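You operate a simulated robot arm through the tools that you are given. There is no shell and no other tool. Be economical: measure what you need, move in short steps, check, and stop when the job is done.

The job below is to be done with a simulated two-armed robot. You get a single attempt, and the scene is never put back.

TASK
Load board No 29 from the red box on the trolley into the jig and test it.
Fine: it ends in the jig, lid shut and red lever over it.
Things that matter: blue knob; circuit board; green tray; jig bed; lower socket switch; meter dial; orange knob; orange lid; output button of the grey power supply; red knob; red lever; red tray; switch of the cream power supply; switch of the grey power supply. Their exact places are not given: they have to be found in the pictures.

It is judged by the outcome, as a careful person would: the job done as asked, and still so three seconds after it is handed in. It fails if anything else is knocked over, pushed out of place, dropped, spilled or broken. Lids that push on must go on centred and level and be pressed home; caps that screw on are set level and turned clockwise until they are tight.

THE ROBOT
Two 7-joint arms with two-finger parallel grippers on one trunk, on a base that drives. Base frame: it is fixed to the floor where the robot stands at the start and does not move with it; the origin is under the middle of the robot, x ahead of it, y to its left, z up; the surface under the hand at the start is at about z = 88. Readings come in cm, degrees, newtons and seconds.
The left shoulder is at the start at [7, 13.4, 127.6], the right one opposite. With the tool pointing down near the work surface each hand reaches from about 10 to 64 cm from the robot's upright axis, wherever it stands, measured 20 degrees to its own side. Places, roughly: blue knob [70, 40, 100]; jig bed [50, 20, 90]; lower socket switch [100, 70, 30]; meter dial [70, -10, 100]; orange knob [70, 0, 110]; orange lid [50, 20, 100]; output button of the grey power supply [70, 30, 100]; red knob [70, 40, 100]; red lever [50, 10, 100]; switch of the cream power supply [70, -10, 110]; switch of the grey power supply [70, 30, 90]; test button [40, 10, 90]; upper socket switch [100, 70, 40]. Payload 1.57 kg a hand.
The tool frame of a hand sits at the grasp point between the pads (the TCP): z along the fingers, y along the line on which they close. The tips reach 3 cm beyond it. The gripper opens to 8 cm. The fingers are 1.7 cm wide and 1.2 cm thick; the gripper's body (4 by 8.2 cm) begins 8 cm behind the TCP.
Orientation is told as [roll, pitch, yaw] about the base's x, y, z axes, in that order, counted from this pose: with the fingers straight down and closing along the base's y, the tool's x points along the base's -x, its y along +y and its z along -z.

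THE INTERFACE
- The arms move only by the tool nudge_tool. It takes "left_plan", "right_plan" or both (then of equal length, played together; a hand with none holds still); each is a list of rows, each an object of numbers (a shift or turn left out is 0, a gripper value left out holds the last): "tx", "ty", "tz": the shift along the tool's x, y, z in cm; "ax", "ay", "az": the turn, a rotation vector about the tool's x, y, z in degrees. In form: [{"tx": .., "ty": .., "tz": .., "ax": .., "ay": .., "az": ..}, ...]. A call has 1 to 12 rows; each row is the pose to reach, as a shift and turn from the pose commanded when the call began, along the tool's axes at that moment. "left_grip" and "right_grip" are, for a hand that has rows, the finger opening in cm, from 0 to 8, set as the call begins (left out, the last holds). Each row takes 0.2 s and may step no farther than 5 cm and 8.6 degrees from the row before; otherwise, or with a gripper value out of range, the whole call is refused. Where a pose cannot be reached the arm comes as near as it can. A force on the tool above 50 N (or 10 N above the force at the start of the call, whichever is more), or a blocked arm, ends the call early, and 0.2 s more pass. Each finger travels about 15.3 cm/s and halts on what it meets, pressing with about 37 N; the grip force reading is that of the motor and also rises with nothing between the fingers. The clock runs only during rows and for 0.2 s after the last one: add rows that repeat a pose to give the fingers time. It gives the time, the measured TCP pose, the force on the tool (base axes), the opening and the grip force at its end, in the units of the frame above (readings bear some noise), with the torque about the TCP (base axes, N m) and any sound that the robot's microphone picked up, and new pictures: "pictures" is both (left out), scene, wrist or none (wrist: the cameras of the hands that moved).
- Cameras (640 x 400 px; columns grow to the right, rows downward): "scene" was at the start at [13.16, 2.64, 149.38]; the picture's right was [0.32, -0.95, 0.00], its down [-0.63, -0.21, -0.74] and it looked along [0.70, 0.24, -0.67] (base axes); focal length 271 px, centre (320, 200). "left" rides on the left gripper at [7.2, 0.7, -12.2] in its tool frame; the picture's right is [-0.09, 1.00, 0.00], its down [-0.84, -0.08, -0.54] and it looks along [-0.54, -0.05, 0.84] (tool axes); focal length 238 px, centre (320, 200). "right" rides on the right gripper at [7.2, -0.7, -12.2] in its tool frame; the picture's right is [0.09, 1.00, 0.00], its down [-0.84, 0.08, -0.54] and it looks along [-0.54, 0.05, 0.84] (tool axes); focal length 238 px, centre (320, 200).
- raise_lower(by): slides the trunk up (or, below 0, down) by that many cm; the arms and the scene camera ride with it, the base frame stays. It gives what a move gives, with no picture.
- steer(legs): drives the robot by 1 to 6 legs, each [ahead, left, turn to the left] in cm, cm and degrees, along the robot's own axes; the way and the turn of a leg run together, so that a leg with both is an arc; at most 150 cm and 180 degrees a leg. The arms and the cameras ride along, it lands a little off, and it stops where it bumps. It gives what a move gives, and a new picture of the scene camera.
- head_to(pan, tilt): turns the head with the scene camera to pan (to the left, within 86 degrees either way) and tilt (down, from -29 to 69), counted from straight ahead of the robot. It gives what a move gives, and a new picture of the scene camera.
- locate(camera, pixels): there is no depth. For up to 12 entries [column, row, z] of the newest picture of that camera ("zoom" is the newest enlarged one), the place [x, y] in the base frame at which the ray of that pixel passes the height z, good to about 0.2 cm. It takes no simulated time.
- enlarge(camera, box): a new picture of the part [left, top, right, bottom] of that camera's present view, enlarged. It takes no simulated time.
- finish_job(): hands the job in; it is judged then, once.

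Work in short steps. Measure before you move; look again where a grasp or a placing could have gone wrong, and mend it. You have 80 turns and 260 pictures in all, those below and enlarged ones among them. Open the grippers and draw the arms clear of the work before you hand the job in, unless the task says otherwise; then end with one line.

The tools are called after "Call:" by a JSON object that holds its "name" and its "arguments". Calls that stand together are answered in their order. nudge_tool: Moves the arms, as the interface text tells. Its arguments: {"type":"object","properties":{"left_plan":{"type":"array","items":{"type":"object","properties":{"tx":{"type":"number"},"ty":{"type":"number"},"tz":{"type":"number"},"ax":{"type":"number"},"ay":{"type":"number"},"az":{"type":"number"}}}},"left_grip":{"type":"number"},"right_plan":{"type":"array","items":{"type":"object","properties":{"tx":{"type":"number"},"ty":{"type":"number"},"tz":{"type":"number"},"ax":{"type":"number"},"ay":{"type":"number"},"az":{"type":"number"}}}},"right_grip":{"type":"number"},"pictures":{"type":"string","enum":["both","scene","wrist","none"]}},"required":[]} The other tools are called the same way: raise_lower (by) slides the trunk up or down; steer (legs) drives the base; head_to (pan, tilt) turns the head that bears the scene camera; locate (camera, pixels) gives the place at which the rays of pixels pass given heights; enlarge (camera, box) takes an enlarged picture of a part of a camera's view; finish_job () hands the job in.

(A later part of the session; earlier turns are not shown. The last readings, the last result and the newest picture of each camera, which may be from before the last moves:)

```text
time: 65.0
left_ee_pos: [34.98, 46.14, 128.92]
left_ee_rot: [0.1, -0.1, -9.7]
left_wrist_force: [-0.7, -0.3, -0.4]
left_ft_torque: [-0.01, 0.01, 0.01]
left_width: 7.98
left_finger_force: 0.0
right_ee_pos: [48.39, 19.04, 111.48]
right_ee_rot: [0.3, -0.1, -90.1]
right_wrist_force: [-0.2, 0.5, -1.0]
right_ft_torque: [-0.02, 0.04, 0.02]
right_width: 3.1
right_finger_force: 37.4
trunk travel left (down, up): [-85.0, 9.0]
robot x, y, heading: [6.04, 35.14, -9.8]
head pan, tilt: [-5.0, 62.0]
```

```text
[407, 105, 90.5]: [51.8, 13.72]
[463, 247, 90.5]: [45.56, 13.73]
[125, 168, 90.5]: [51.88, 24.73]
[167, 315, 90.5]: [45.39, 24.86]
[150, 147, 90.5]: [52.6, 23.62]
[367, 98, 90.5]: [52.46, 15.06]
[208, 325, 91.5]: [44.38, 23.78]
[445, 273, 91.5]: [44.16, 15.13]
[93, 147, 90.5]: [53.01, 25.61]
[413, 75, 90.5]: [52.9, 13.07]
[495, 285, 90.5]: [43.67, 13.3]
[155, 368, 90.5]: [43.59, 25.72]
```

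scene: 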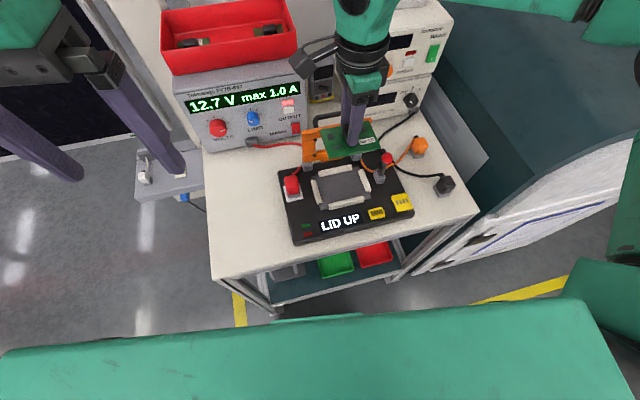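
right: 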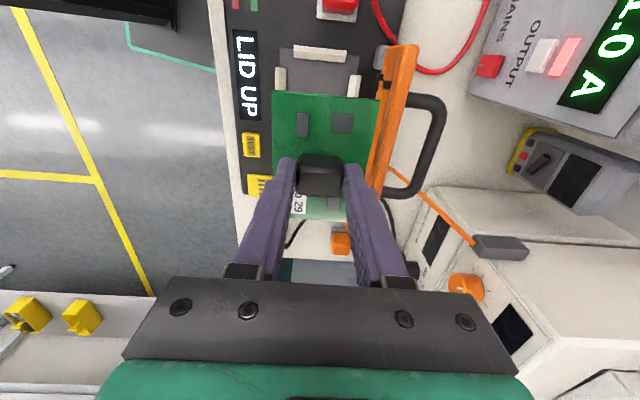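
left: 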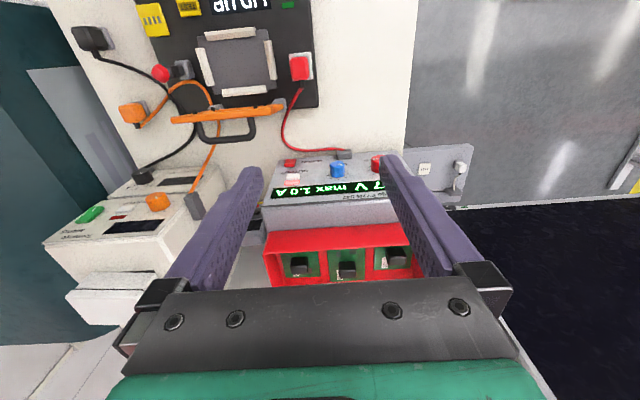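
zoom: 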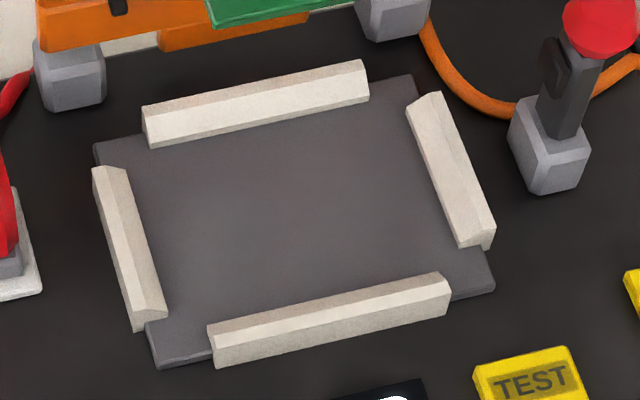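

Call:
{"name": "locate", "arguments": {"camera": "scene", "pixels": [[303, 132, 98], [303, 132, 101], [303, 132, 104], [304, 163, 92]]}}

Call:
{"name": "nudge_tool", "arguments": {"right_plan": [{"tx": 0.6, "tz": 3}, {"tx": 0.6, "tz": 6}, {"tx": 0.6, "tz": 9}, {"tx": 0.6, "tz": 12}, {"tx": 0.6, "tz": 14.5}, {"tx": 0.6, "tz": 14.5}], "pictures": "both"}}

Call:
{"name": "enlarge", "arguments": {"camera": "scene", "box": [295, 140, 395, 215]}}

Call:
{"name": "enlarge", "arguments": {"camera": "right", "box": [230, 40, 430, 240]}}

```text
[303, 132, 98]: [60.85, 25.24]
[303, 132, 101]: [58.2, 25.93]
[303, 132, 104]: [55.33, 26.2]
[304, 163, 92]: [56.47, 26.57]
```

```text
time: 66.4
left_ee_pos: [35.07, 46.2, 128.86]
left_ee_rot: [0.0, 0.0, -9.8]
left_wrist_force: [0.0, -0.1, 0.7]
left_ft_torque: [0.03, 0.0, -0.01]
left_width: 7.99
left_finger_force: 0.1
right_ee_pos: [45.84, 16.84, 99.79]
right_ee_rot: [0.5, 0.1, -90.0]
right_wrist_force: [0.5, 0.2, -0.5]
right_ft_torque: [0.01, 0.03, 0.01]
right_width: 3.12
right_finger_force: 37.4
right hand out of reach, approached as far as the arm can: row 1, 2, 3, 4, 5, 6
trunk travel left (down, up): [-85.0, 9.0]
robot x, y, heading: [5.64, 35.35, -9.7]
head pan, tilt: [-5.0, 62.0]
```

scene: 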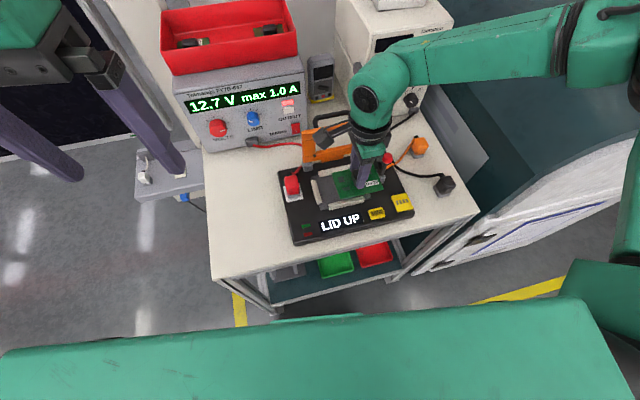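
right: 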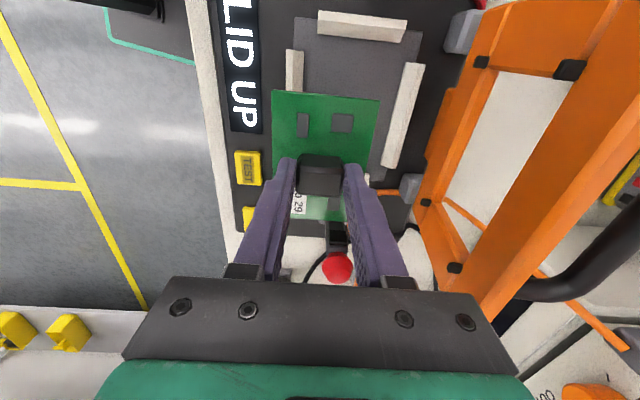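

```text
5.33 times, centred on (345, 178) of scene
```

zoom: 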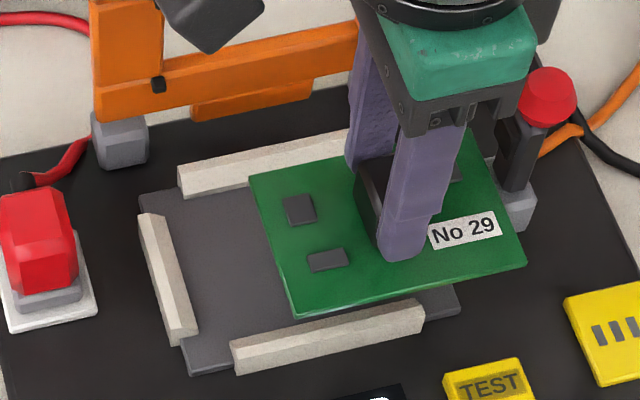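

```text
2.00 times, centred on (330, 140) of right
```

zoom: 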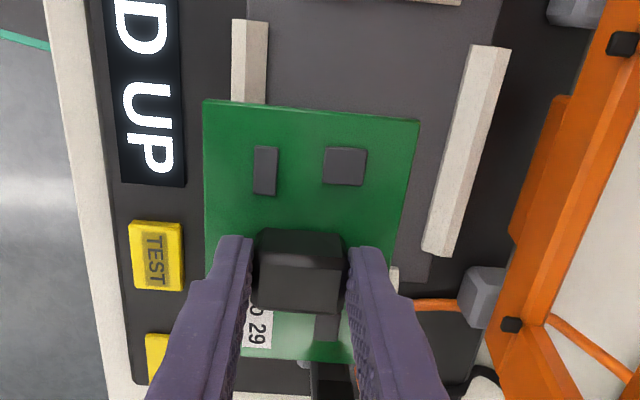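

The arm ran into a joint limit low down at this yaw (and drifted to (45.8, 16.8)). At z≈111 the pose was reachable, so I go back up over the bed and will descend with the trunk instead.

Call:
{"name": "nudge_tool", "arguments": {"right_plan": [{"tz": -4}, {"tz": -8}, {"tx": 1, "ty": 1, "tz": -11.7}, {"tx": 2.8, "ty": 2.55, "tz": -13}, {"tx": 2.8, "ty": 2.55, "tz": -13}], "pictures": "wrist"}}

```text
time: 67.6
left_ee_pos: [35.05, 46.23, 128.91]
left_ee_rot: [0.0, -0.1, -9.8]
left_wrist_force: [-0.1, 0.5, -0.2]
left_ft_torque: [-0.02, -0.01, 0.03]
left_width: 8.0
left_finger_force: 0.0
right_ee_pos: [48.53, 19.64, 112.93]
right_ee_rot: [0.3, 0.1, -90.1]
right_wrist_force: [0.1, 0.2, -0.7]
right_ft_torque: [-0.03, -0.01, -0.01]
right_width: 3.11
right_finger_force: 37.0
trunk travel left (down, up): [-85.0, 9.0]
robot x, y, heading: [5.89, 35.36, -9.9]
head pan, tilt: [-5.0, 62.0]
```

right: 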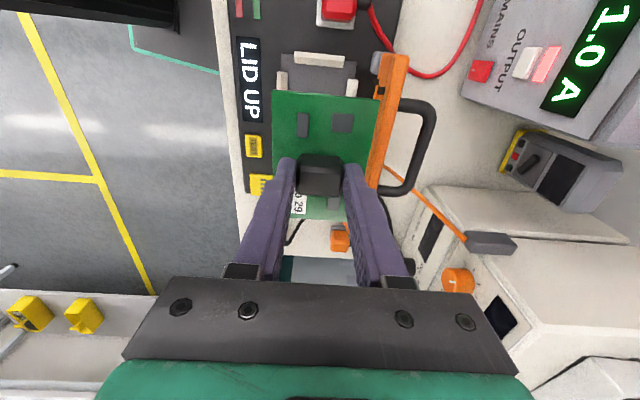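

Call:
{"name": "raise_lower", "arguments": {"by": -8}}

Call:
{"name": "head_to", "arguments": {"pan": -25, "tilt": 45}}

```text
time: 68.8
left_ee_pos: [34.95, 46.29, 120.8]
left_ee_rot: [0.0, 0.1, -9.7]
left_wrist_force: [-0.1, -0.1, 0.2]
left_ft_torque: [-0.03, 0.03, -0.02]
left_width: 7.99
left_finger_force: 0.1
right_ee_pos: [48.62, 19.68, 104.74]
right_ee_rot: [0.3, 0.0, -90.1]
right_wrist_force: [-0.5, -0.1, -0.3]
right_ft_torque: [-0.01, -0.04, 0.04]
right_width: 3.08
right_finger_force: 36.4
trunk travel left (down, up): [-77.0, 17.0]
robot x, y, heading: [6.15, 35.31, -9.8]
head pan, tilt: [-5.0, 62.0]
```

```text
time: 69.6
left_ee_pos: [34.99, 46.29, 120.95]
left_ee_rot: [0.0, -0.1, -9.8]
left_wrist_force: [0.4, 0.2, -0.5]
left_ft_torque: [-0.01, 0.0, -0.02]
left_width: 8.01
left_finger_force: 0.1
right_ee_pos: [48.49, 19.64, 104.79]
right_ee_rot: [0.3, 0.0, -90.0]
right_wrist_force: [0.7, -0.1, -0.6]
right_ft_torque: [0.0, -0.01, 0.0]
right_width: 3.09
right_finger_force: 36.4
trunk travel left (down, up): [-77.0, 17.0]
robot x, y, heading: [6.03, 35.47, -9.8]
head pan, tilt: [-25.0, 45.0]
```

scene: 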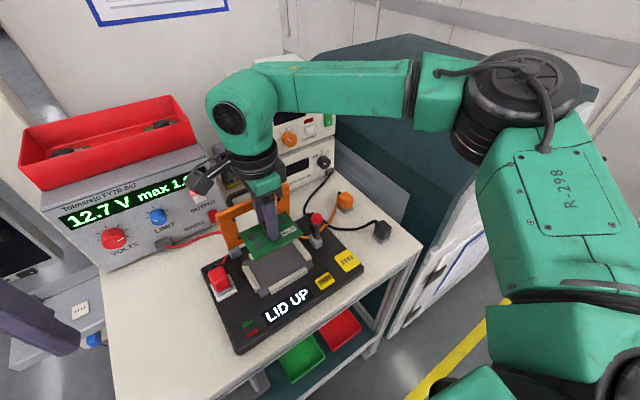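

The elbow stays high, well above everything. I lower further by 5 and check alignment.

Call:
{"name": "raise_lower", "arguments": {"by": -5.5}}

Call:
{"name": "head_to", "arguments": {"pan": -5, "tilt": 55}}

Call:
{"name": "enlarge", "arguments": {"camera": "scene", "box": [280, 130, 410, 230]}}

Call:
{"name": "enlarge", "arguments": {"camera": "right", "box": [230, 0, 450, 240]}}

```text
time: 70.6
left_ee_pos: [35.06, 46.28, 115.21]
left_ee_rot: [0.1, -0.1, -9.7]
left_wrist_force: [-0.3, 0.0, -0.3]
left_ft_torque: [0.01, 0.02, 0.0]
left_width: 7.99
left_finger_force: 0.1
right_ee_pos: [48.44, 19.7, 99.29]
right_ee_rot: [0.3, 0.0, -89.9]
right_wrist_force: [-0.7, 0.1, -0.9]
right_ft_torque: [-0.01, -0.03, -0.01]
right_width: 3.08
right_finger_force: 36.7
trunk travel left (down, up): [-71.5, 22.5]
robot x, y, heading: [5.75, 35.15, -9.8]
head pan, tilt: [-25.0, 45.0]
```

```text
time: 71.4
left_ee_pos: [35.05, 46.32, 115.39]
left_ee_rot: [0.0, -0.1, -9.8]
left_wrist_force: [-0.5, 0.4, 0.1]
left_ft_torque: [-0.03, -0.01, -0.01]
left_width: 8.0
left_finger_force: 0.0
right_ee_pos: [48.44, 19.72, 99.27]
right_ee_rot: [0.2, 0.0, -90.1]
right_wrist_force: [0.0, -0.4, -1.5]
right_ft_torque: [0.0, 0.02, 0.04]
right_width: 3.07
right_finger_force: 37.0
trunk travel left (down, up): [-71.5, 22.5]
robot x, y, heading: [5.7, 35.28, -9.8]
head pan, tilt: [-5.0, 55.0]
```

scene: 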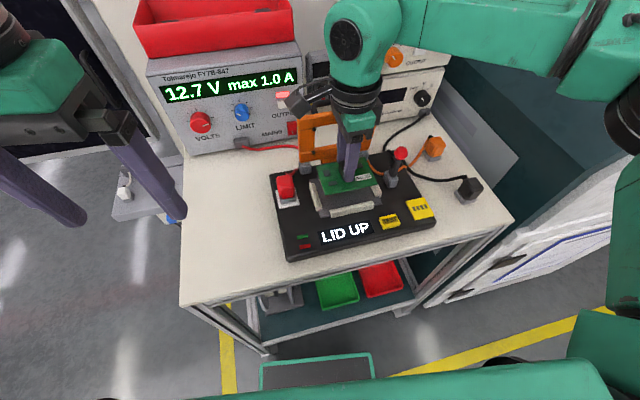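

```text
4.00 times, centred on (345, 180) of scene
```

zoom: 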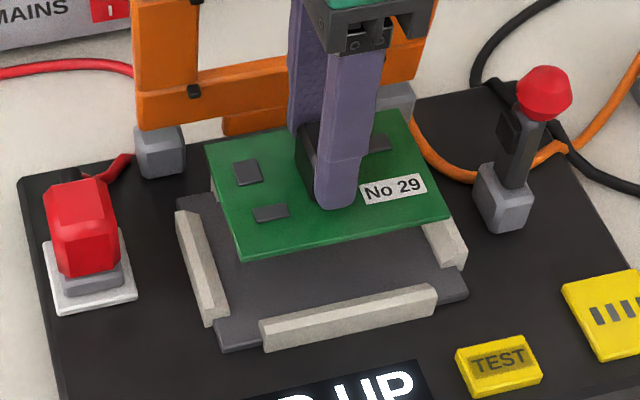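

```text
1.67 times, centred on (340, 120) of right
```

zoom: 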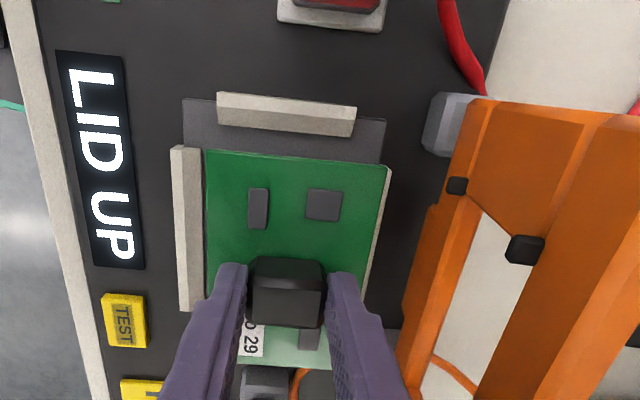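

Call:
{"name": "locate", "arguments": {"camera": "zoom", "pixels": [[204, 150, 95.2], [391, 168, 95.2], [182, 98, 90.4], [386, 118, 90.4], [205, 147, 90.5], [388, 175, 90.5], [217, 126, 90.5], [355, 137, 90.5]]}}

Call:
{"name": "locate", "arguments": {"camera": "scene", "pixels": [[319.5, 195, 95.2], [372.5, 184.5, 95.2], [311, 165, 95.2]]}}

```text
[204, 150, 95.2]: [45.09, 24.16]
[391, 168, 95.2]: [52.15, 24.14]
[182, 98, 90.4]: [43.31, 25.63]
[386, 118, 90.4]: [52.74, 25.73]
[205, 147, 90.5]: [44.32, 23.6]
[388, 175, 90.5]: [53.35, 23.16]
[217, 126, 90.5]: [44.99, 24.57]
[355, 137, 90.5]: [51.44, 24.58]
```

```text
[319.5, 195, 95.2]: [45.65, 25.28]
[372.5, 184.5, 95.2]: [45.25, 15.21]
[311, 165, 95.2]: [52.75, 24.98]
```

Call:
{"name": "locate", "arguments": {"camera": "scene", "pixels": [[320.5, 217.5, 90.4], [381.75, 204.25, 90.4], [319.5, 195, 95.2], [372.7, 184.5, 95.2], [311, 166, 95.2], [361.5, 157.5, 95.2], [309, 178.5, 90.4], [389.5, 190.5, 90.4], [276, 172, 90]]}}

```text
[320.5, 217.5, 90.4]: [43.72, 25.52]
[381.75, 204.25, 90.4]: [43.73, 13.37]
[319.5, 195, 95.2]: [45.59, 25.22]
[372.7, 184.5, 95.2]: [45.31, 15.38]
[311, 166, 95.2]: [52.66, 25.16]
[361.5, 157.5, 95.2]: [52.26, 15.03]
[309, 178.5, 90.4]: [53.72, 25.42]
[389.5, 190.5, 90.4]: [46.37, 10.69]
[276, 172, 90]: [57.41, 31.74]
```

Call:
{"name": "locate", "arguments": {"camera": "scene", "pixels": [[325.75, 195, 95.6], [377.5, 185, 95.6], [316.25, 166.25, 95.6], [368, 157.5, 95.6]]}}

```text
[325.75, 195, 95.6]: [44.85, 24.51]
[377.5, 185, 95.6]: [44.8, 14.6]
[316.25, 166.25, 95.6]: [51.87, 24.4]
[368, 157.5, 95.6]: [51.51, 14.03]
```

Recomputed board centre is (48.3, 19.4), matching the pocket. I lower the trunk by 4.2 and watch the force.

Call:
{"name": "nudge_tool", "arguments": {"right_plan": [{"ty": -0.15}, {"ty": -0.15}], "pictures": "none"}}

Call:
{"name": "raise_lower", "arguments": {"by": -4}}

Call:
{"name": "enlarge", "arguments": {"camera": "right", "box": [230, 0, 450, 240]}}

Call:
{"name": "enlarge", "arguments": {"camera": "scene", "box": [280, 110, 410, 210]}}

```text
time: 72.0
left_ee_pos: [35.03, 46.25, 115.31]
left_ee_rot: [0.1, -0.1, -9.7]
left_wrist_force: [-0.5, 0.5, 0.1]
left_ft_torque: [-0.02, -0.01, 0.0]
left_width: 7.97
left_finger_force: 0.1
right_ee_pos: [48.32, 19.83, 99.24]
right_ee_rot: [0.4, 0.0, -90.0]
right_wrist_force: [-0.8, 0.5, 0.7]
right_ft_torque: [0.02, 0.0, -0.02]
right_width: 3.11
right_finger_force: 36.7
trunk travel left (down, up): [-71.5, 22.5]
robot x, y, heading: [5.67, 35.07, -9.7]
head pan, tilt: [-5.0, 55.0]
```

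```text
time: 72.9
left_ee_pos: [35.03, 46.2, 111.37]
left_ee_rot: [0.0, -0.1, -9.7]
left_wrist_force: [0.2, 0.1, 0.0]
left_ft_torque: [0.02, 0.02, 0.03]
left_width: 8.0
left_finger_force: 0.1
right_ee_pos: [48.23, 19.78, 95.45]
right_ee_rot: [0.3, -0.1, -90.1]
right_wrist_force: [-1.6, 0.4, 6.0]
right_ft_torque: [-0.38, 0.18, -0.09]
right_width: 3.09
right_finger_force: 37.0
trunk travel left (down, up): [-67.5, 26.5]
robot x, y, heading: [6.31, 35.36, -9.9]
head pan, tilt: [-5.0, 55.0]
```

```text
1.67 times, centred on (340, 120) of right
```

zoom: 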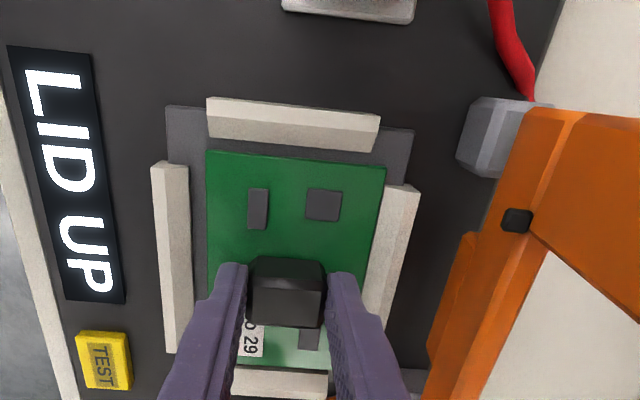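

```text
4.00 times, centred on (345, 160) of scene
```

zoom: 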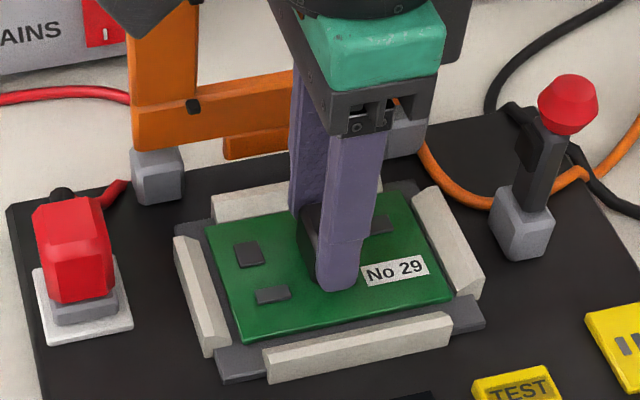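

6 N contact: the torque and pictures say the board rides on the right-hand (−y) guide and slightly on the back one. I lift a little, shift +0.35 in y and −0.25 in x, and lower again.

Call:
{"name": "raise_lower", "arguments": {"by": 0.6}}

Call:
{"name": "nudge_tool", "arguments": {"right_plan": [{"tx": 0.2, "ty": -0.15}, {"tx": 0.35, "ty": -0.25}, {"tx": 0.35, "ty": -0.25}], "pictures": "none"}}

Call:
{"name": "raise_lower", "arguments": {"by": -0.9}}

Call:
{"name": "enlarge", "arguments": {"camera": "right", "box": [230, 0, 450, 240]}}

Call:
{"name": "enlarge", "arguments": {"camera": "scene", "box": [280, 110, 410, 210]}}

```text
time: 73.4
left_ee_pos: [35.07, 46.26, 111.95]
left_ee_rot: [-0.1, -0.1, -9.6]
left_wrist_force: [0.1, 0.1, -0.9]
left_ft_torque: [0.02, 0.01, 0.01]
left_width: 8.01
left_finger_force: 0.1
right_ee_pos: [48.46, 19.65, 95.96]
right_ee_rot: [0.2, 0.1, -90.0]
right_wrist_force: [0.2, -0.3, -0.9]
right_ft_torque: [-0.02, 0.02, -0.03]
right_width: 3.11
right_finger_force: 37.0
trunk travel left (down, up): [-68.1, 25.9]
robot x, y, heading: [5.77, 35.04, -9.7]
head pan, tilt: [-5.0, 55.0]
```

```text
time: 74.2
left_ee_pos: [35.09, 46.23, 111.84]
left_ee_rot: [0.0, 0.0, -9.7]
left_wrist_force: [-0.2, 0.2, 0.8]
left_ft_torque: [0.04, -0.04, -0.03]
left_width: 8.01
left_finger_force: 0.0
right_ee_pos: [48.06, 20.17, 96.0]
right_ee_rot: [0.3, -0.1, -90.1]
right_wrist_force: [-1.1, -0.1, -0.2]
right_ft_torque: [0.0, 0.01, 0.03]
right_width: 3.11
right_finger_force: 37.0
trunk travel left (down, up): [-68.1, 25.9]
robot x, y, heading: [5.85, 35.66, -9.8]
head pan, tilt: [-5.0, 55.0]
```

```text
time: 74.8
left_ee_pos: [34.77, 46.43, 111.11]
left_ee_rot: [0.0, -0.2, -9.7]
left_wrist_force: [-0.6, 0.4, -0.4]
left_ft_torque: [-0.01, -0.03, 0.0]
left_width: 8.01
left_finger_force: 0.0
right_ee_pos: [48.05, 20.01, 95.26]
right_ee_rot: [0.7, 0.1, -90.1]
right_wrist_force: [3.7, -4.9, 28.1]
right_ft_torque: [-0.29, 0.06, 0.07]
right_width: 3.08
right_finger_force: 37.3
trunk travel left (down, up): [-67.2, 26.8]
robot x, y, heading: [5.73, 35.51, -9.7]
head pan, tilt: [-5.0, 55.0]
```

```text
1.67 times, centred on (340, 120) of right
```

zoom: 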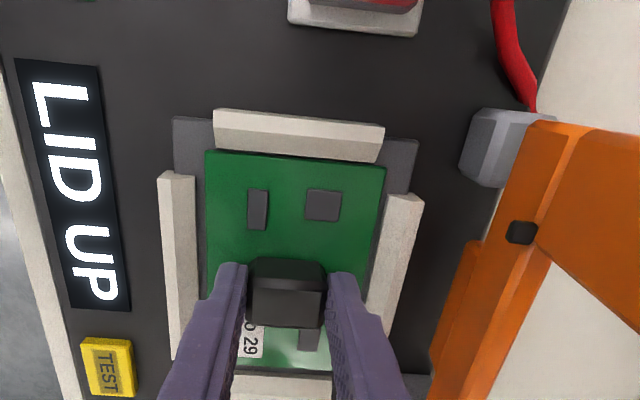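

```text
4.00 times, centred on (345, 160) of scene
```

zoom: 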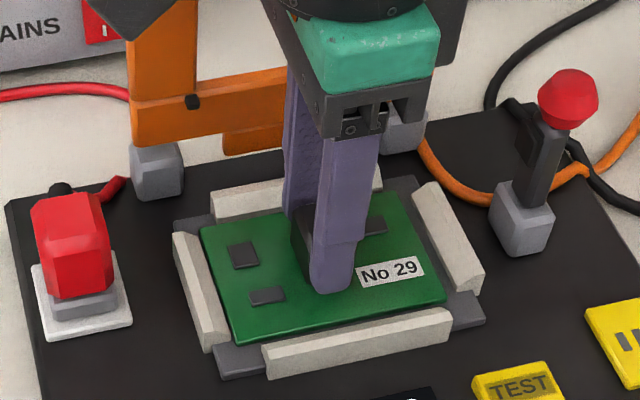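

28 N now, nearly centred. I triangulate a board corner from both cameras to see whether it lies on the bed or on the guides.

Call:
{"name": "locate", "arguments": {"camera": "zoom", "pixels": [[237, 342, 90.8], [237, 342, 91.8], [445, 302, 90.8], [445, 302, 91.8], [202, 228, 90.8], [202, 228, 91.8]]}}

Call:
{"name": "enlarge", "arguments": {"camera": "right", "box": [250, 50, 400, 120]}}

```text
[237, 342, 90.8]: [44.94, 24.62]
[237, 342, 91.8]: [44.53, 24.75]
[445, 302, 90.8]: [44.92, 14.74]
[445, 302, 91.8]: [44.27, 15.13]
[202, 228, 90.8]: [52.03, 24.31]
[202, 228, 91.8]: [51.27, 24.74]
```

```text
4.27 times, centred on (325, 85) of right
```

zoom: 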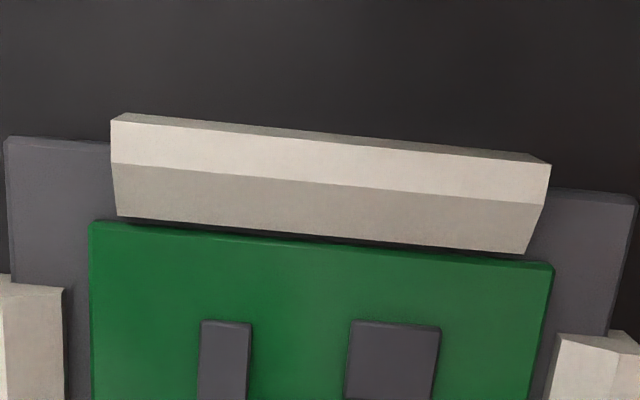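

Call:
{"name": "locate", "arguments": {"camera": "zoom", "pixels": [[90, 222, 90.8], [553, 265, 90.8], [90, 222, 91.8], [553, 265, 91.8], [65, 290, 90.4], [555, 335, 90.4]]}}

Call:
{"name": "enlarge", "arguments": {"camera": "right", "box": [300, 180, 420, 260]}}

Call:
{"name": "enlarge", "arguments": {"camera": "scene", "box": [310, 150, 390, 210]}}

```text
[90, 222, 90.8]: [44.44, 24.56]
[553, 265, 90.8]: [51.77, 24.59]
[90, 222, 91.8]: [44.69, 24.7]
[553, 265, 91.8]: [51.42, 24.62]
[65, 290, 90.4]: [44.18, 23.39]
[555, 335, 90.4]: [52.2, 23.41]
```

```text
5.00 times, centred on (360, 220) of right
```

zoom: 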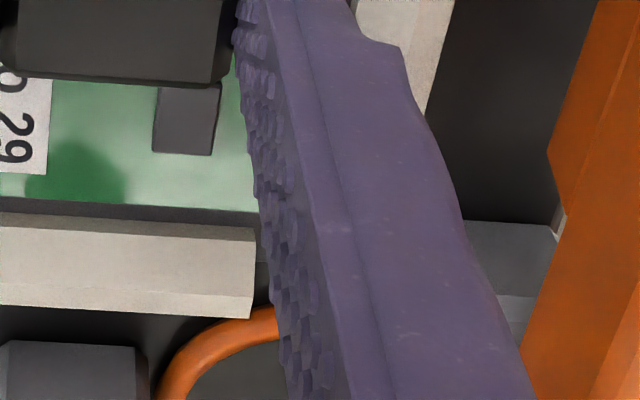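

```text
6.67 times, centred on (350, 180) of scene
```

zoom: 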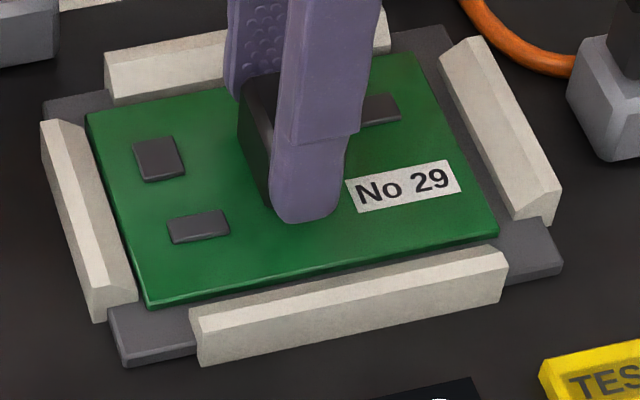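

The board looks inside the guides but nearer the left one. I lift 0.5, shift −0.25 in y and +0.1 in x, and lower again to compare the contact height.

Call:
{"name": "raise_lower", "arguments": {"by": 0.6}}

Call:
{"name": "nudge_tool", "arguments": {"right_plan": [{"tx": -0.15, "ty": 0.1}, {"tx": -0.25, "ty": 0.1}, {"tx": -0.25, "ty": 0.1}], "pictures": "none"}}

Call:
{"name": "raise_lower", "arguments": {"by": -0.6}}

Call:
{"name": "enlarge", "arguments": {"camera": "scene", "box": [310, 150, 390, 210]}}

Call:
{"name": "enlarge", "arguments": {"camera": "right", "box": [230, 30, 430, 250]}}

```text
time: 75.3
left_ee_pos: [35.08, 46.25, 111.63]
left_ee_rot: [-0.1, -0.1, -9.6]
left_wrist_force: [0.2, -0.1, 0.5]
left_ft_torque: [0.01, 0.0, 0.0]
left_width: 8.0
left_finger_force: 0.0
right_ee_pos: [47.92, 20.07, 95.52]
right_ee_rot: [0.2, -0.1, -90.0]
right_wrist_force: [0.0, 0.2, -1.0]
right_ft_torque: [-0.01, 0.03, 0.0]
right_width: 3.11
right_finger_force: 37.3
trunk travel left (down, up): [-67.8, 26.2]
robot x, y, heading: [5.91, 35.3, -9.5]
head pan, tilt: [-5.0, 55.0]
```

```text
time: 76.1
left_ee_pos: [34.97, 46.24, 111.69]
left_ee_rot: [0.1, 0.0, -9.8]
left_wrist_force: [0.6, -0.4, 0.6]
left_ft_torque: [0.01, 0.03, 0.04]
left_width: 8.01
left_finger_force: 0.0
right_ee_pos: [48.07, 19.86, 95.65]
right_ee_rot: [0.3, -0.1, -90.1]
right_wrist_force: [-0.1, 0.2, -0.9]
right_ft_torque: [0.01, 0.03, -0.02]
right_width: 3.12
right_finger_force: 37.1
trunk travel left (down, up): [-67.8, 26.2]
robot x, y, heading: [5.86, 35.26, -9.9]
head pan, tilt: [-5.0, 55.0]
```

```text
time: 76.7
left_ee_pos: [34.91, 46.27, 111.16]
left_ee_rot: [0.0, -0.1, -9.7]
left_wrist_force: [-0.3, -0.6, 0.0]
left_ft_torque: [0.0, 0.0, -0.01]
left_width: 8.01
left_finger_force: 0.1
right_ee_pos: [48.05, 19.86, 95.31]
right_ee_rot: [0.8, 0.1, -90.1]
right_wrist_force: [3.3, -4.6, 23.1]
right_ft_torque: [-0.15, 0.04, 0.04]
right_width: 3.09
right_finger_force: 36.9
trunk travel left (down, up): [-67.2, 26.8]
robot x, y, heading: [5.87, 35.01, -9.8]
head pan, tilt: [-5.0, 55.0]
```

```text
6.67 times, centred on (350, 180) of scene
```

zoom: 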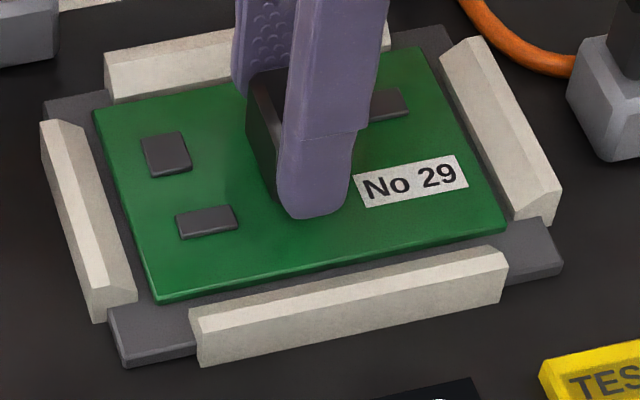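

```text
1.82 times, centred on (330, 140) of right
```

zoom: 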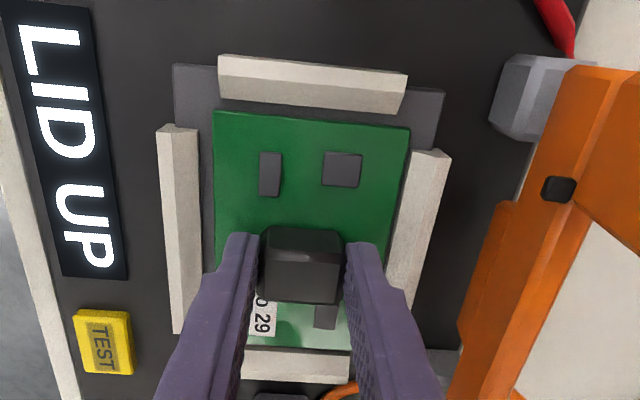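

Same contact height with even gaps to the guides, so the board lies on the bed. I relax the pressing force and open the fingers a little.

Call:
{"name": "raise_lower", "arguments": {"by": 0.3}}

Call:
{"name": "nudge_tool", "arguments": {"right_plan": [{"tz": 0}, {"tz": 0}], "right_grip": 4.4, "pictures": "wrist"}}

Call:
{"name": "raise_lower", "arguments": {"by": 8}}

Call:
{"name": "enlarge", "arguments": {"camera": "scene", "box": [280, 130, 420, 240]}}

Call:
{"name": "enlarge", "arguments": {"camera": "right", "box": [220, 20, 420, 240]}}

```text
time: 77.2
left_ee_pos: [35.11, 46.21, 111.39]
left_ee_rot: [0.0, -0.2, -9.7]
left_wrist_force: [0.1, 0.0, -0.3]
left_ft_torque: [-0.03, 0.07, 0.02]
left_width: 7.99
left_finger_force: 0.0
right_ee_pos: [48.04, 19.86, 95.31]
right_ee_rot: [0.4, 0.0, -90.0]
right_wrist_force: [4.2, -1.4, 10.4]
right_ft_torque: [0.35, -0.09, -0.1]
right_width: 3.08
right_finger_force: 36.5
trunk travel left (down, up): [-67.5, 26.5]
robot x, y, heading: [6.22, 35.24, -9.8]
head pan, tilt: [-5.0, 55.0]
```

```text
time: 77.8
left_ee_pos: [35.1, 46.31, 111.41]
left_ee_rot: [0.0, 0.0, -9.7]
left_wrist_force: [-0.3, -0.4, 0.3]
left_ft_torque: [0.0, 0.0, -0.01]
left_width: 8.0
left_finger_force: 0.1
right_ee_pos: [48.16, 19.7, 95.28]
right_ee_rot: [0.3, 0.0, -90.0]
right_wrist_force: [-0.3, 0.1, -0.7]
right_ft_torque: [-0.02, 0.01, 0.01]
right_width: 4.42
right_finger_force: 0.1
trunk travel left (down, up): [-67.5, 26.5]
robot x, y, heading: [5.66, 34.86, -9.6]
head pan, tilt: [-5.0, 55.0]
```

right: 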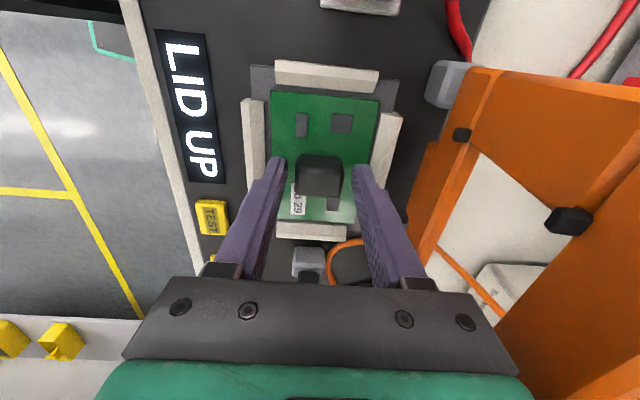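

```text
time: 79.0
left_ee_pos: [35.09, 46.22, 119.34]
left_ee_rot: [0.0, 0.0, -9.8]
left_wrist_force: [-0.1, -0.4, 0.7]
left_ft_torque: [0.01, -0.02, -0.03]
left_width: 8.0
left_finger_force: 0.0
right_ee_pos: [48.1, 19.81, 103.28]
right_ee_rot: [0.3, 0.0, -89.9]
right_wrist_force: [-0.1, -0.6, -0.5]
right_ft_torque: [0.02, 0.04, 0.0]
right_width: 4.39
right_finger_force: 0.0
trunk travel left (down, up): [-75.5, 18.5]
robot x, y, heading: [6.12, 35.43, -9.9]
head pan, tilt: [-5.0, 55.0]
```

```text
3.64 times, centred on (350, 185) of scene
```

zoom: 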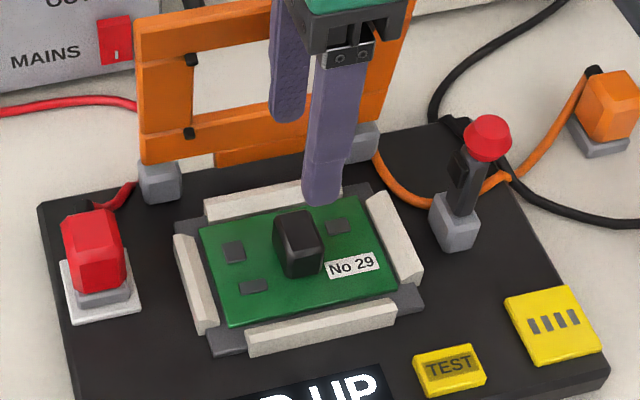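

```text
1.82 times, centred on (320, 130) of right
```

zoom: 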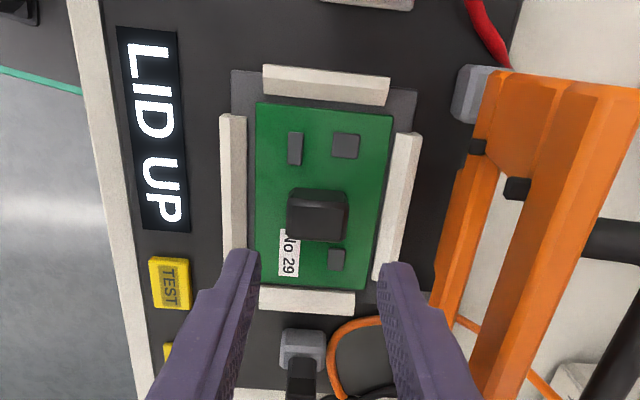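

Board 29 lies in the pocket within all four guides, label upright. Next I raise the trunk, turn the right hand back to the robot's heading and retract it, before closing the lid.

Call:
{"name": "raise_lower", "arguments": {"by": 13.5}}

Call:
{"name": "nudge_tool", "arguments": {"right_plan": [{"ty": -1.5, "az": -8}, {"ty": -3, "az": -16}, {"ty": -4.5, "az": -24}, {"ty": -6, "az": -32}, {"ty": -7.5, "az": -40}, {"ty": -9, "az": -48}, {"ty": -10, "az": -56}, {"ty": -11, "az": -64}, {"ty": -12, "az": -72}, {"ty": -12, "az": -80}, {"ty": -12, "az": -80}], "right_grip": 0, "pictures": "none"}}

Call:
{"name": "steer", "arguments": {"legs": [[0, 0, 9.8], [4.5, -2, 0]]}}

Call:
{"name": "head_to", "arguments": {"pan": -20, "tilt": 50}}

```text
time: 80.6
left_ee_pos: [35.06, 46.16, 132.86]
left_ee_rot: [0.0, 0.0, -9.6]
left_wrist_force: [-0.6, -1.0, -0.7]
left_ft_torque: [0.02, -0.02, -0.02]
left_width: 8.01
left_finger_force: 0.1
right_ee_pos: [48.19, 19.76, 116.84]
right_ee_rot: [0.2, -0.1, -89.9]
right_wrist_force: [0.6, 0.1, -0.8]
right_ft_torque: [0.02, -0.01, 0.02]
right_width: 4.4
right_finger_force: 0.0
trunk travel left (down, up): [-89.0, 5.0]
robot x, y, heading: [6.02, 35.37, -9.6]
head pan, tilt: [-5.0, 55.0]
```

```text
time: 83.0
left_ee_pos: [35.15, 46.23, 132.8]
left_ee_rot: [0.0, 0.0, -9.6]
left_wrist_force: [0.0, -0.3, 0.2]
left_ft_torque: [0.01, -0.01, 0.01]
left_width: 8.0
left_finger_force: 0.1
right_ee_pos: [36.13, 19.81, 116.84]
right_ee_rot: [0.1, -0.3, -9.9]
right_wrist_force: [0.0, -0.3, -1.2]
right_ft_torque: [0.02, -0.01, -0.01]
right_width: 0.01
right_finger_force: 21.4
trunk travel left (down, up): [-89.0, 5.0]
robot x, y, heading: [5.76, 34.85, -9.9]
head pan, tilt: [-5.0, 55.0]
```

```text
time: 84.6
left_ee_pos: [36.16, 49.37, 133.03]
left_ee_rot: [-0.2, -0.5, 0.0]
left_wrist_force: [-0.9, 0.8, 0.1]
left_ft_torque: [-0.02, -0.09, -0.02]
left_width: 7.98
left_finger_force: 0.0
right_ee_pos: [41.83, 23.49, 117.16]
right_ee_rot: [-0.1, -0.7, -0.2]
right_wrist_force: [-1.0, 0.8, 0.2]
right_ft_torque: [-0.03, -0.05, 0.0]
right_width: 0.0
right_finger_force: 21.2
trunk travel left (down, up): [-89.0, 5.0]
robot x, y, heading: [10.58, 33.37, -0.1]
head pan, tilt: [-5.0, 55.0]
```

scene: 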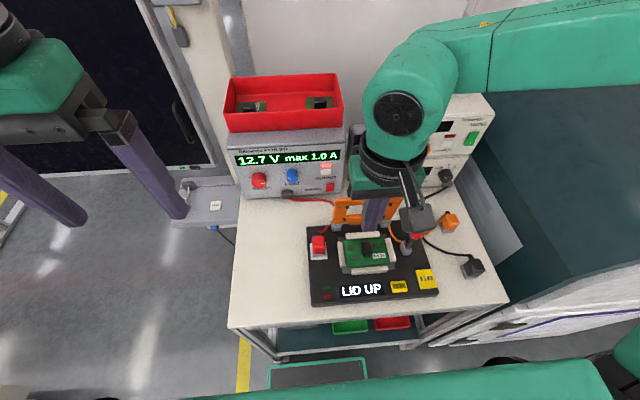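

```text
time: 85.4
left_ee_pos: [37.03, 49.19, 132.79]
left_ee_rot: [0.1, -0.1, 0.0]
left_wrist_force: [0.0, 0.3, -1.1]
left_ft_torque: [-0.01, -0.01, 0.02]
left_width: 7.98
left_finger_force: 0.0
right_ee_pos: [42.46, 23.29, 116.83]
right_ee_rot: [0.0, -0.4, -0.2]
right_wrist_force: [-0.2, -0.2, -1.2]
right_ft_torque: [0.0, 0.0, 0.0]
right_width: 0.0
right_finger_force: 21.4
trunk travel left (down, up): [-89.0, 5.0]
robot x, y, heading: [10.19, 33.24, -0.0]
head pan, tilt: [-20.0, 50.0]
```

scene: 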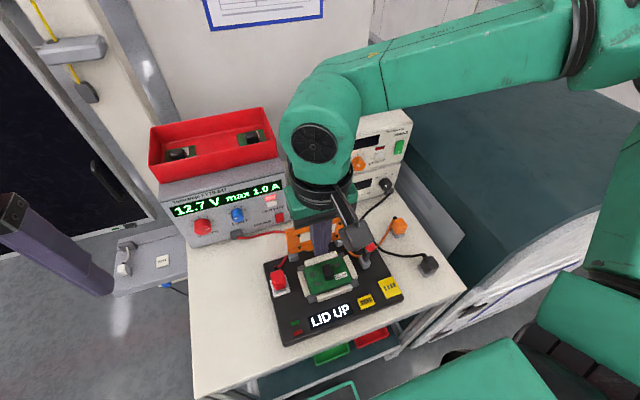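

I move the right hand up and forward to view the lid and handle with its wrist camera.

Call:
{"name": "nudge_tool", "arguments": {"right_plan": [{"tx": -2, "ty": -1, "tz": -3}, {"tx": -5, "ty": -2, "tz": -5}, {"tx": -8, "ty": -4, "tz": -5}, {"tx": -8, "ty": -4, "tz": -5}], "pictures": "both"}}

Call:
{"name": "enlarge", "arguments": {"camera": "right", "box": [200, 0, 440, 200]}}

```text
time: 86.4
left_ee_pos: [37.21, 49.0, 132.97]
left_ee_rot: [0.0, -0.2, -0.1]
left_wrist_force: [-0.8, 0.4, 0.1]
left_ft_torque: [-0.01, -0.02, 0.02]
left_width: 8.0
left_finger_force: 0.1
right_ee_pos: [50.66, 19.15, 121.78]
right_ee_rot: [0.0, -0.3, -0.2]
right_wrist_force: [-0.9, 0.6, -0.6]
right_ft_torque: [-0.02, 0.0, -0.04]
right_width: 0.02
right_finger_force: 21.2
trunk travel left (down, up): [-89.0, 5.0]
robot x, y, heading: [10.25, 33.2, 0.2]
head pan, tilt: [-20.0, 50.0]
```

scene: 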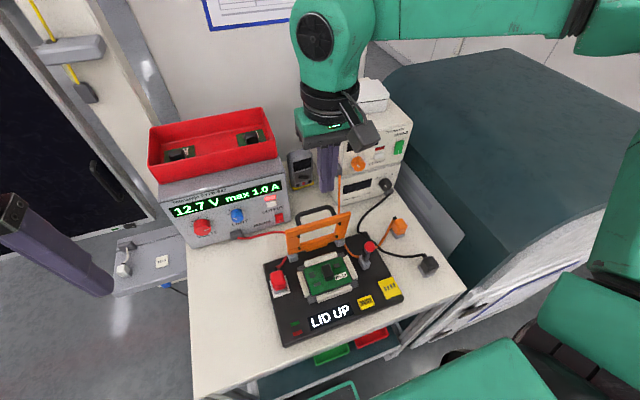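
right: 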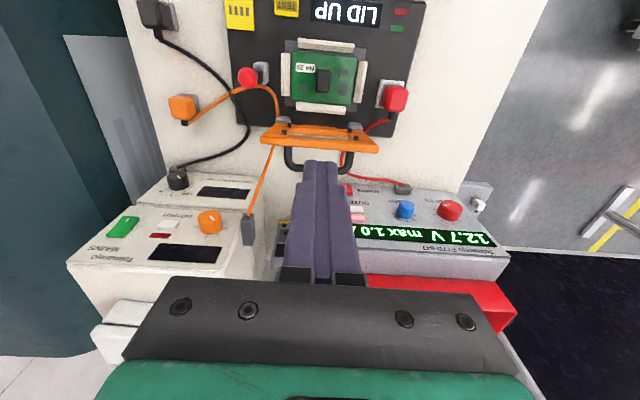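

```text
2.00 times, centred on (320, 100) of right
```

zoom: 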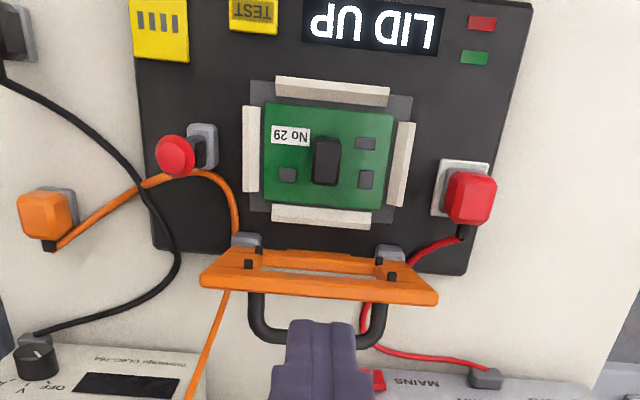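

Call:
{"name": "enlarge", "arguments": {"camera": "scene", "box": [255, 190, 415, 300]}}

Call:
{"name": "locate", "arguments": {"camera": "right", "pixels": [[378.5, 148.5, 100], [378.5, 148.5, 104], [260.5, 140, 100], [260.5, 140, 104], [290, 168, 98], [290, 168, 103], [341, 170, 98], [341, 170, 103]]}}

```text
3.64 times, centred on (335, 245) of scene
```

zoom: 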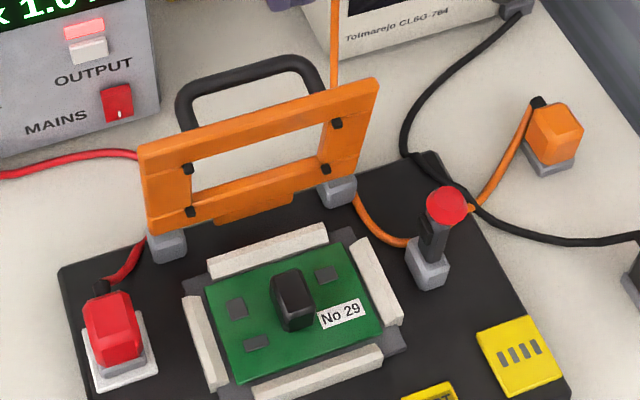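

```text
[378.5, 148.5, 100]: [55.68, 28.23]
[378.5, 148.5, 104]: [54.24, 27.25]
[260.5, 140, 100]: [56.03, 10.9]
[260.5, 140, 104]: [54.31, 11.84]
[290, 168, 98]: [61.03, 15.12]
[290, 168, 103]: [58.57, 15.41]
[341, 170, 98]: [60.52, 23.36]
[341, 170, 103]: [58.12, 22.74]
```

Call:
{"name": "locate", "arguments": {"camera": "zoom", "pixels": [[138, 147, 100], [138, 147, 104], [372, 78, 100], [372, 78, 104], [185, 90, 100], [185, 90, 103], [305, 60, 100], [305, 60, 103], [150, 230, 92], [355, 175, 92]]}}

```text
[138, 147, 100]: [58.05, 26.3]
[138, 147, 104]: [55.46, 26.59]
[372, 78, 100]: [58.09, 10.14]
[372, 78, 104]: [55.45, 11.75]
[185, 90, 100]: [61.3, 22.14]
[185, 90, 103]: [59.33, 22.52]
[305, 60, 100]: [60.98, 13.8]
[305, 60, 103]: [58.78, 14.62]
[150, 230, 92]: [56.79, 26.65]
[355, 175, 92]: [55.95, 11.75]
```

The lid stands at about 80° with its top at (54, 105) and handle bar near (58.5, 104), y 14–22.5. I bring the closed fingers behind the handle bar from above.

Call:
{"name": "nudge_tool", "arguments": {"right_plan": [{"tx": -4}, {"tx": -8, "tz": 1}, {"tx": -12, "ty": -0.4, "tz": 3}, {"tx": -12, "ty": -0.4, "tz": 6}, {"tx": -12, "ty": -0.4, "tz": 7}, {"tx": -12, "ty": -0.4, "tz": 7}], "pictures": "both"}}

Call:
{"name": "enlarge", "arguments": {"camera": "scene", "box": [255, 150, 415, 270]}}

```text
time: 87.8
left_ee_pos: [37.18, 48.96, 132.8]
left_ee_rot: [0.0, 0.0, 0.0]
left_wrist_force: [0.2, 0.1, 0.4]
left_ft_torque: [-0.02, 0.01, -0.02]
left_width: 7.99
left_finger_force: 0.0
right_ee_pos: [61.79, 18.23, 114.87]
right_ee_rot: [0.0, -0.4, -0.2]
right_wrist_force: [0.4, 0.2, 0.9]
right_ft_torque: [-0.02, -0.07, -0.01]
right_width: 0.01
right_finger_force: 21.3
right hand out of reach, approached as far as the arm can: row 3, 4, 5, 6
trunk travel left (down, up): [-89.0, 5.0]
robot x, y, heading: [10.19, 33.3, -0.0]
head pan, tilt: [-20.0, 50.0]
```

scene: 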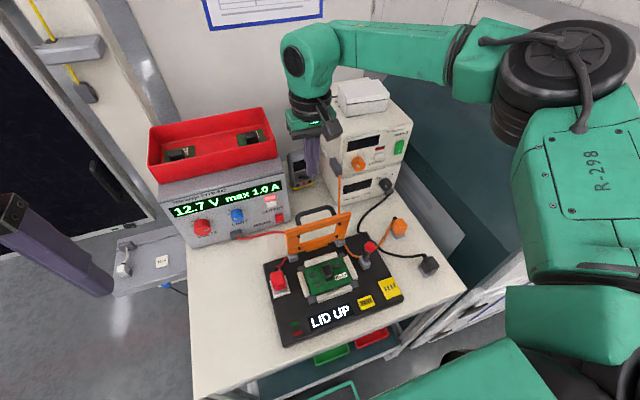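
right: 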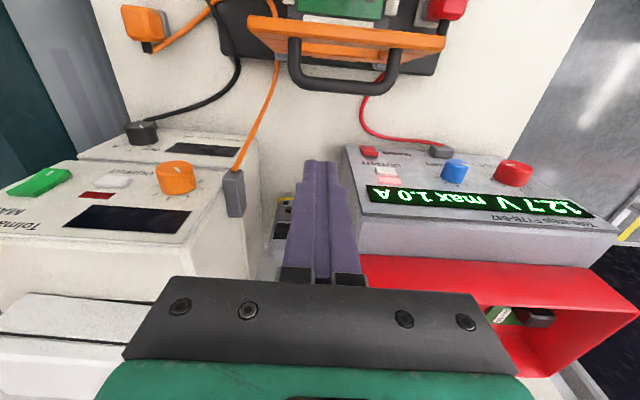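

```text
3.33 times, centred on (335, 210) of scene
```

zoom: 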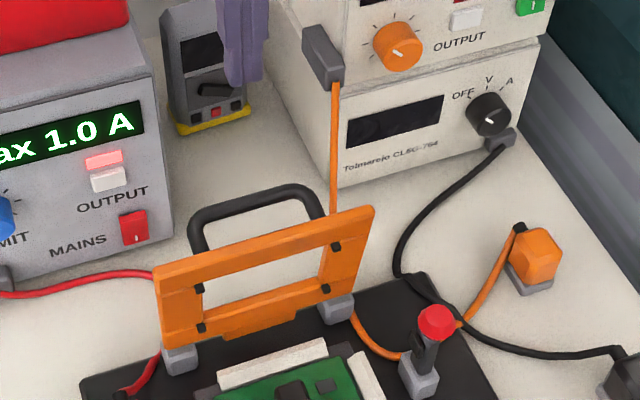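

Call:
{"name": "locate", "arguments": {"camera": "right", "pixels": [[343, 86, 100], [343, 86, 104], [295, 80, 100], [295, 80, 104], [395, 82, 100], [395, 82, 104], [350, 42, 104], [443, 48, 104], [249, 32, 104]]}}

Call:
{"name": "locate", "arguments": {"camera": "zoom", "pixels": [[258, 198, 100], [258, 198, 104], [195, 215, 100], [195, 215, 104], [315, 195, 100], [315, 195, 104]]}}

```text
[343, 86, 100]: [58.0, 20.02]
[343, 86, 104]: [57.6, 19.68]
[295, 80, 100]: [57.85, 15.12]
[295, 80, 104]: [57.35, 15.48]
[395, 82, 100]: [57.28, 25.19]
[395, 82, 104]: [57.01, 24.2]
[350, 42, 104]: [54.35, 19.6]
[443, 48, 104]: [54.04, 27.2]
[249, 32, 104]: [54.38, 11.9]
```

```text
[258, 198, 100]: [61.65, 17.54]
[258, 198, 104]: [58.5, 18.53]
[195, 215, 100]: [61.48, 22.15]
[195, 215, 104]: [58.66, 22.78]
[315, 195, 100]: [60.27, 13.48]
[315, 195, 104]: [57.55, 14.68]
```

Handle bar at about (57.5, 105.3). I lower the fingers behind it so the tips are some 2 cm below the bar.

Call:
{"name": "nudge_tool", "arguments": {"right_plan": [{"ty": 0.8, "tz": 3}, {"ty": 0.8, "tz": 6}, {"ty": 0.8, "tz": 8.6}, {"ty": 0.8, "tz": 8.6}], "pictures": "both"}}

Call:
{"name": "enlarge", "arguments": {"camera": "scene", "box": [255, 150, 415, 270]}}

```text
time: 88.8
left_ee_pos: [37.06, 49.03, 132.8]
left_ee_rot: [0.0, -0.2, -0.1]
left_wrist_force: [0.4, -0.1, -0.2]
left_ft_torque: [0.01, -0.04, 0.02]
left_width: 8.04
left_finger_force: 0.0
right_ee_pos: [59.75, 17.57, 107.32]
right_ee_rot: [0.2, -0.5, -0.3]
right_wrist_force: [-0.4, 0.1, -0.1]
right_ft_torque: [-0.04, 0.01, -0.03]
right_width: 0.02
right_finger_force: 21.3
right hand out of reach, approached as far as the arm can: row 1, 2, 3, 4
trunk travel left (down, up): [-89.0, 5.0]
robot x, y, heading: [10.53, 33.1, 0.1]
head pan, tilt: [-20.0, 50.0]
```

scene: 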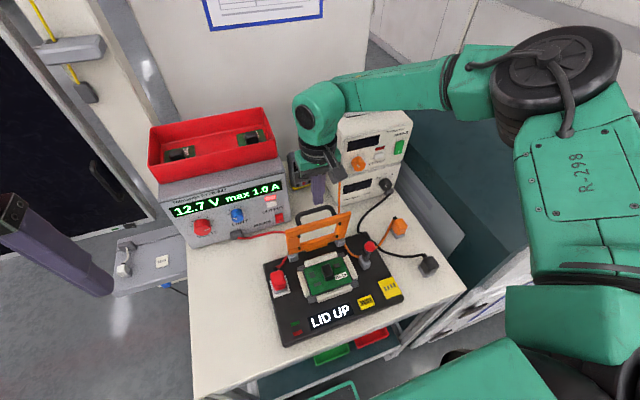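
right: 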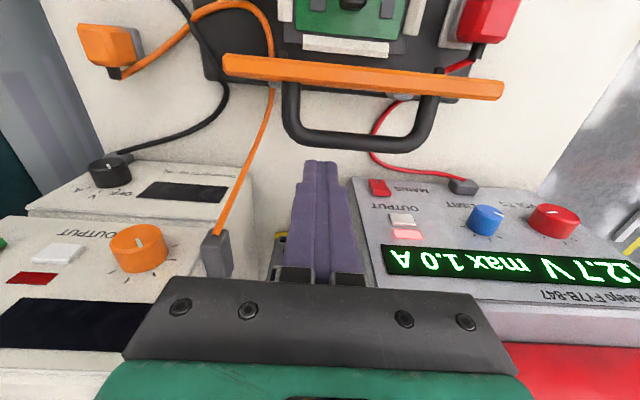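

```text
3.33 times, centred on (335, 210) of scene
```

zoom: 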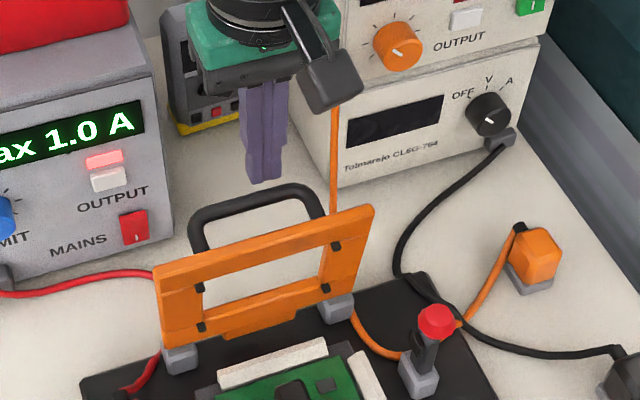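

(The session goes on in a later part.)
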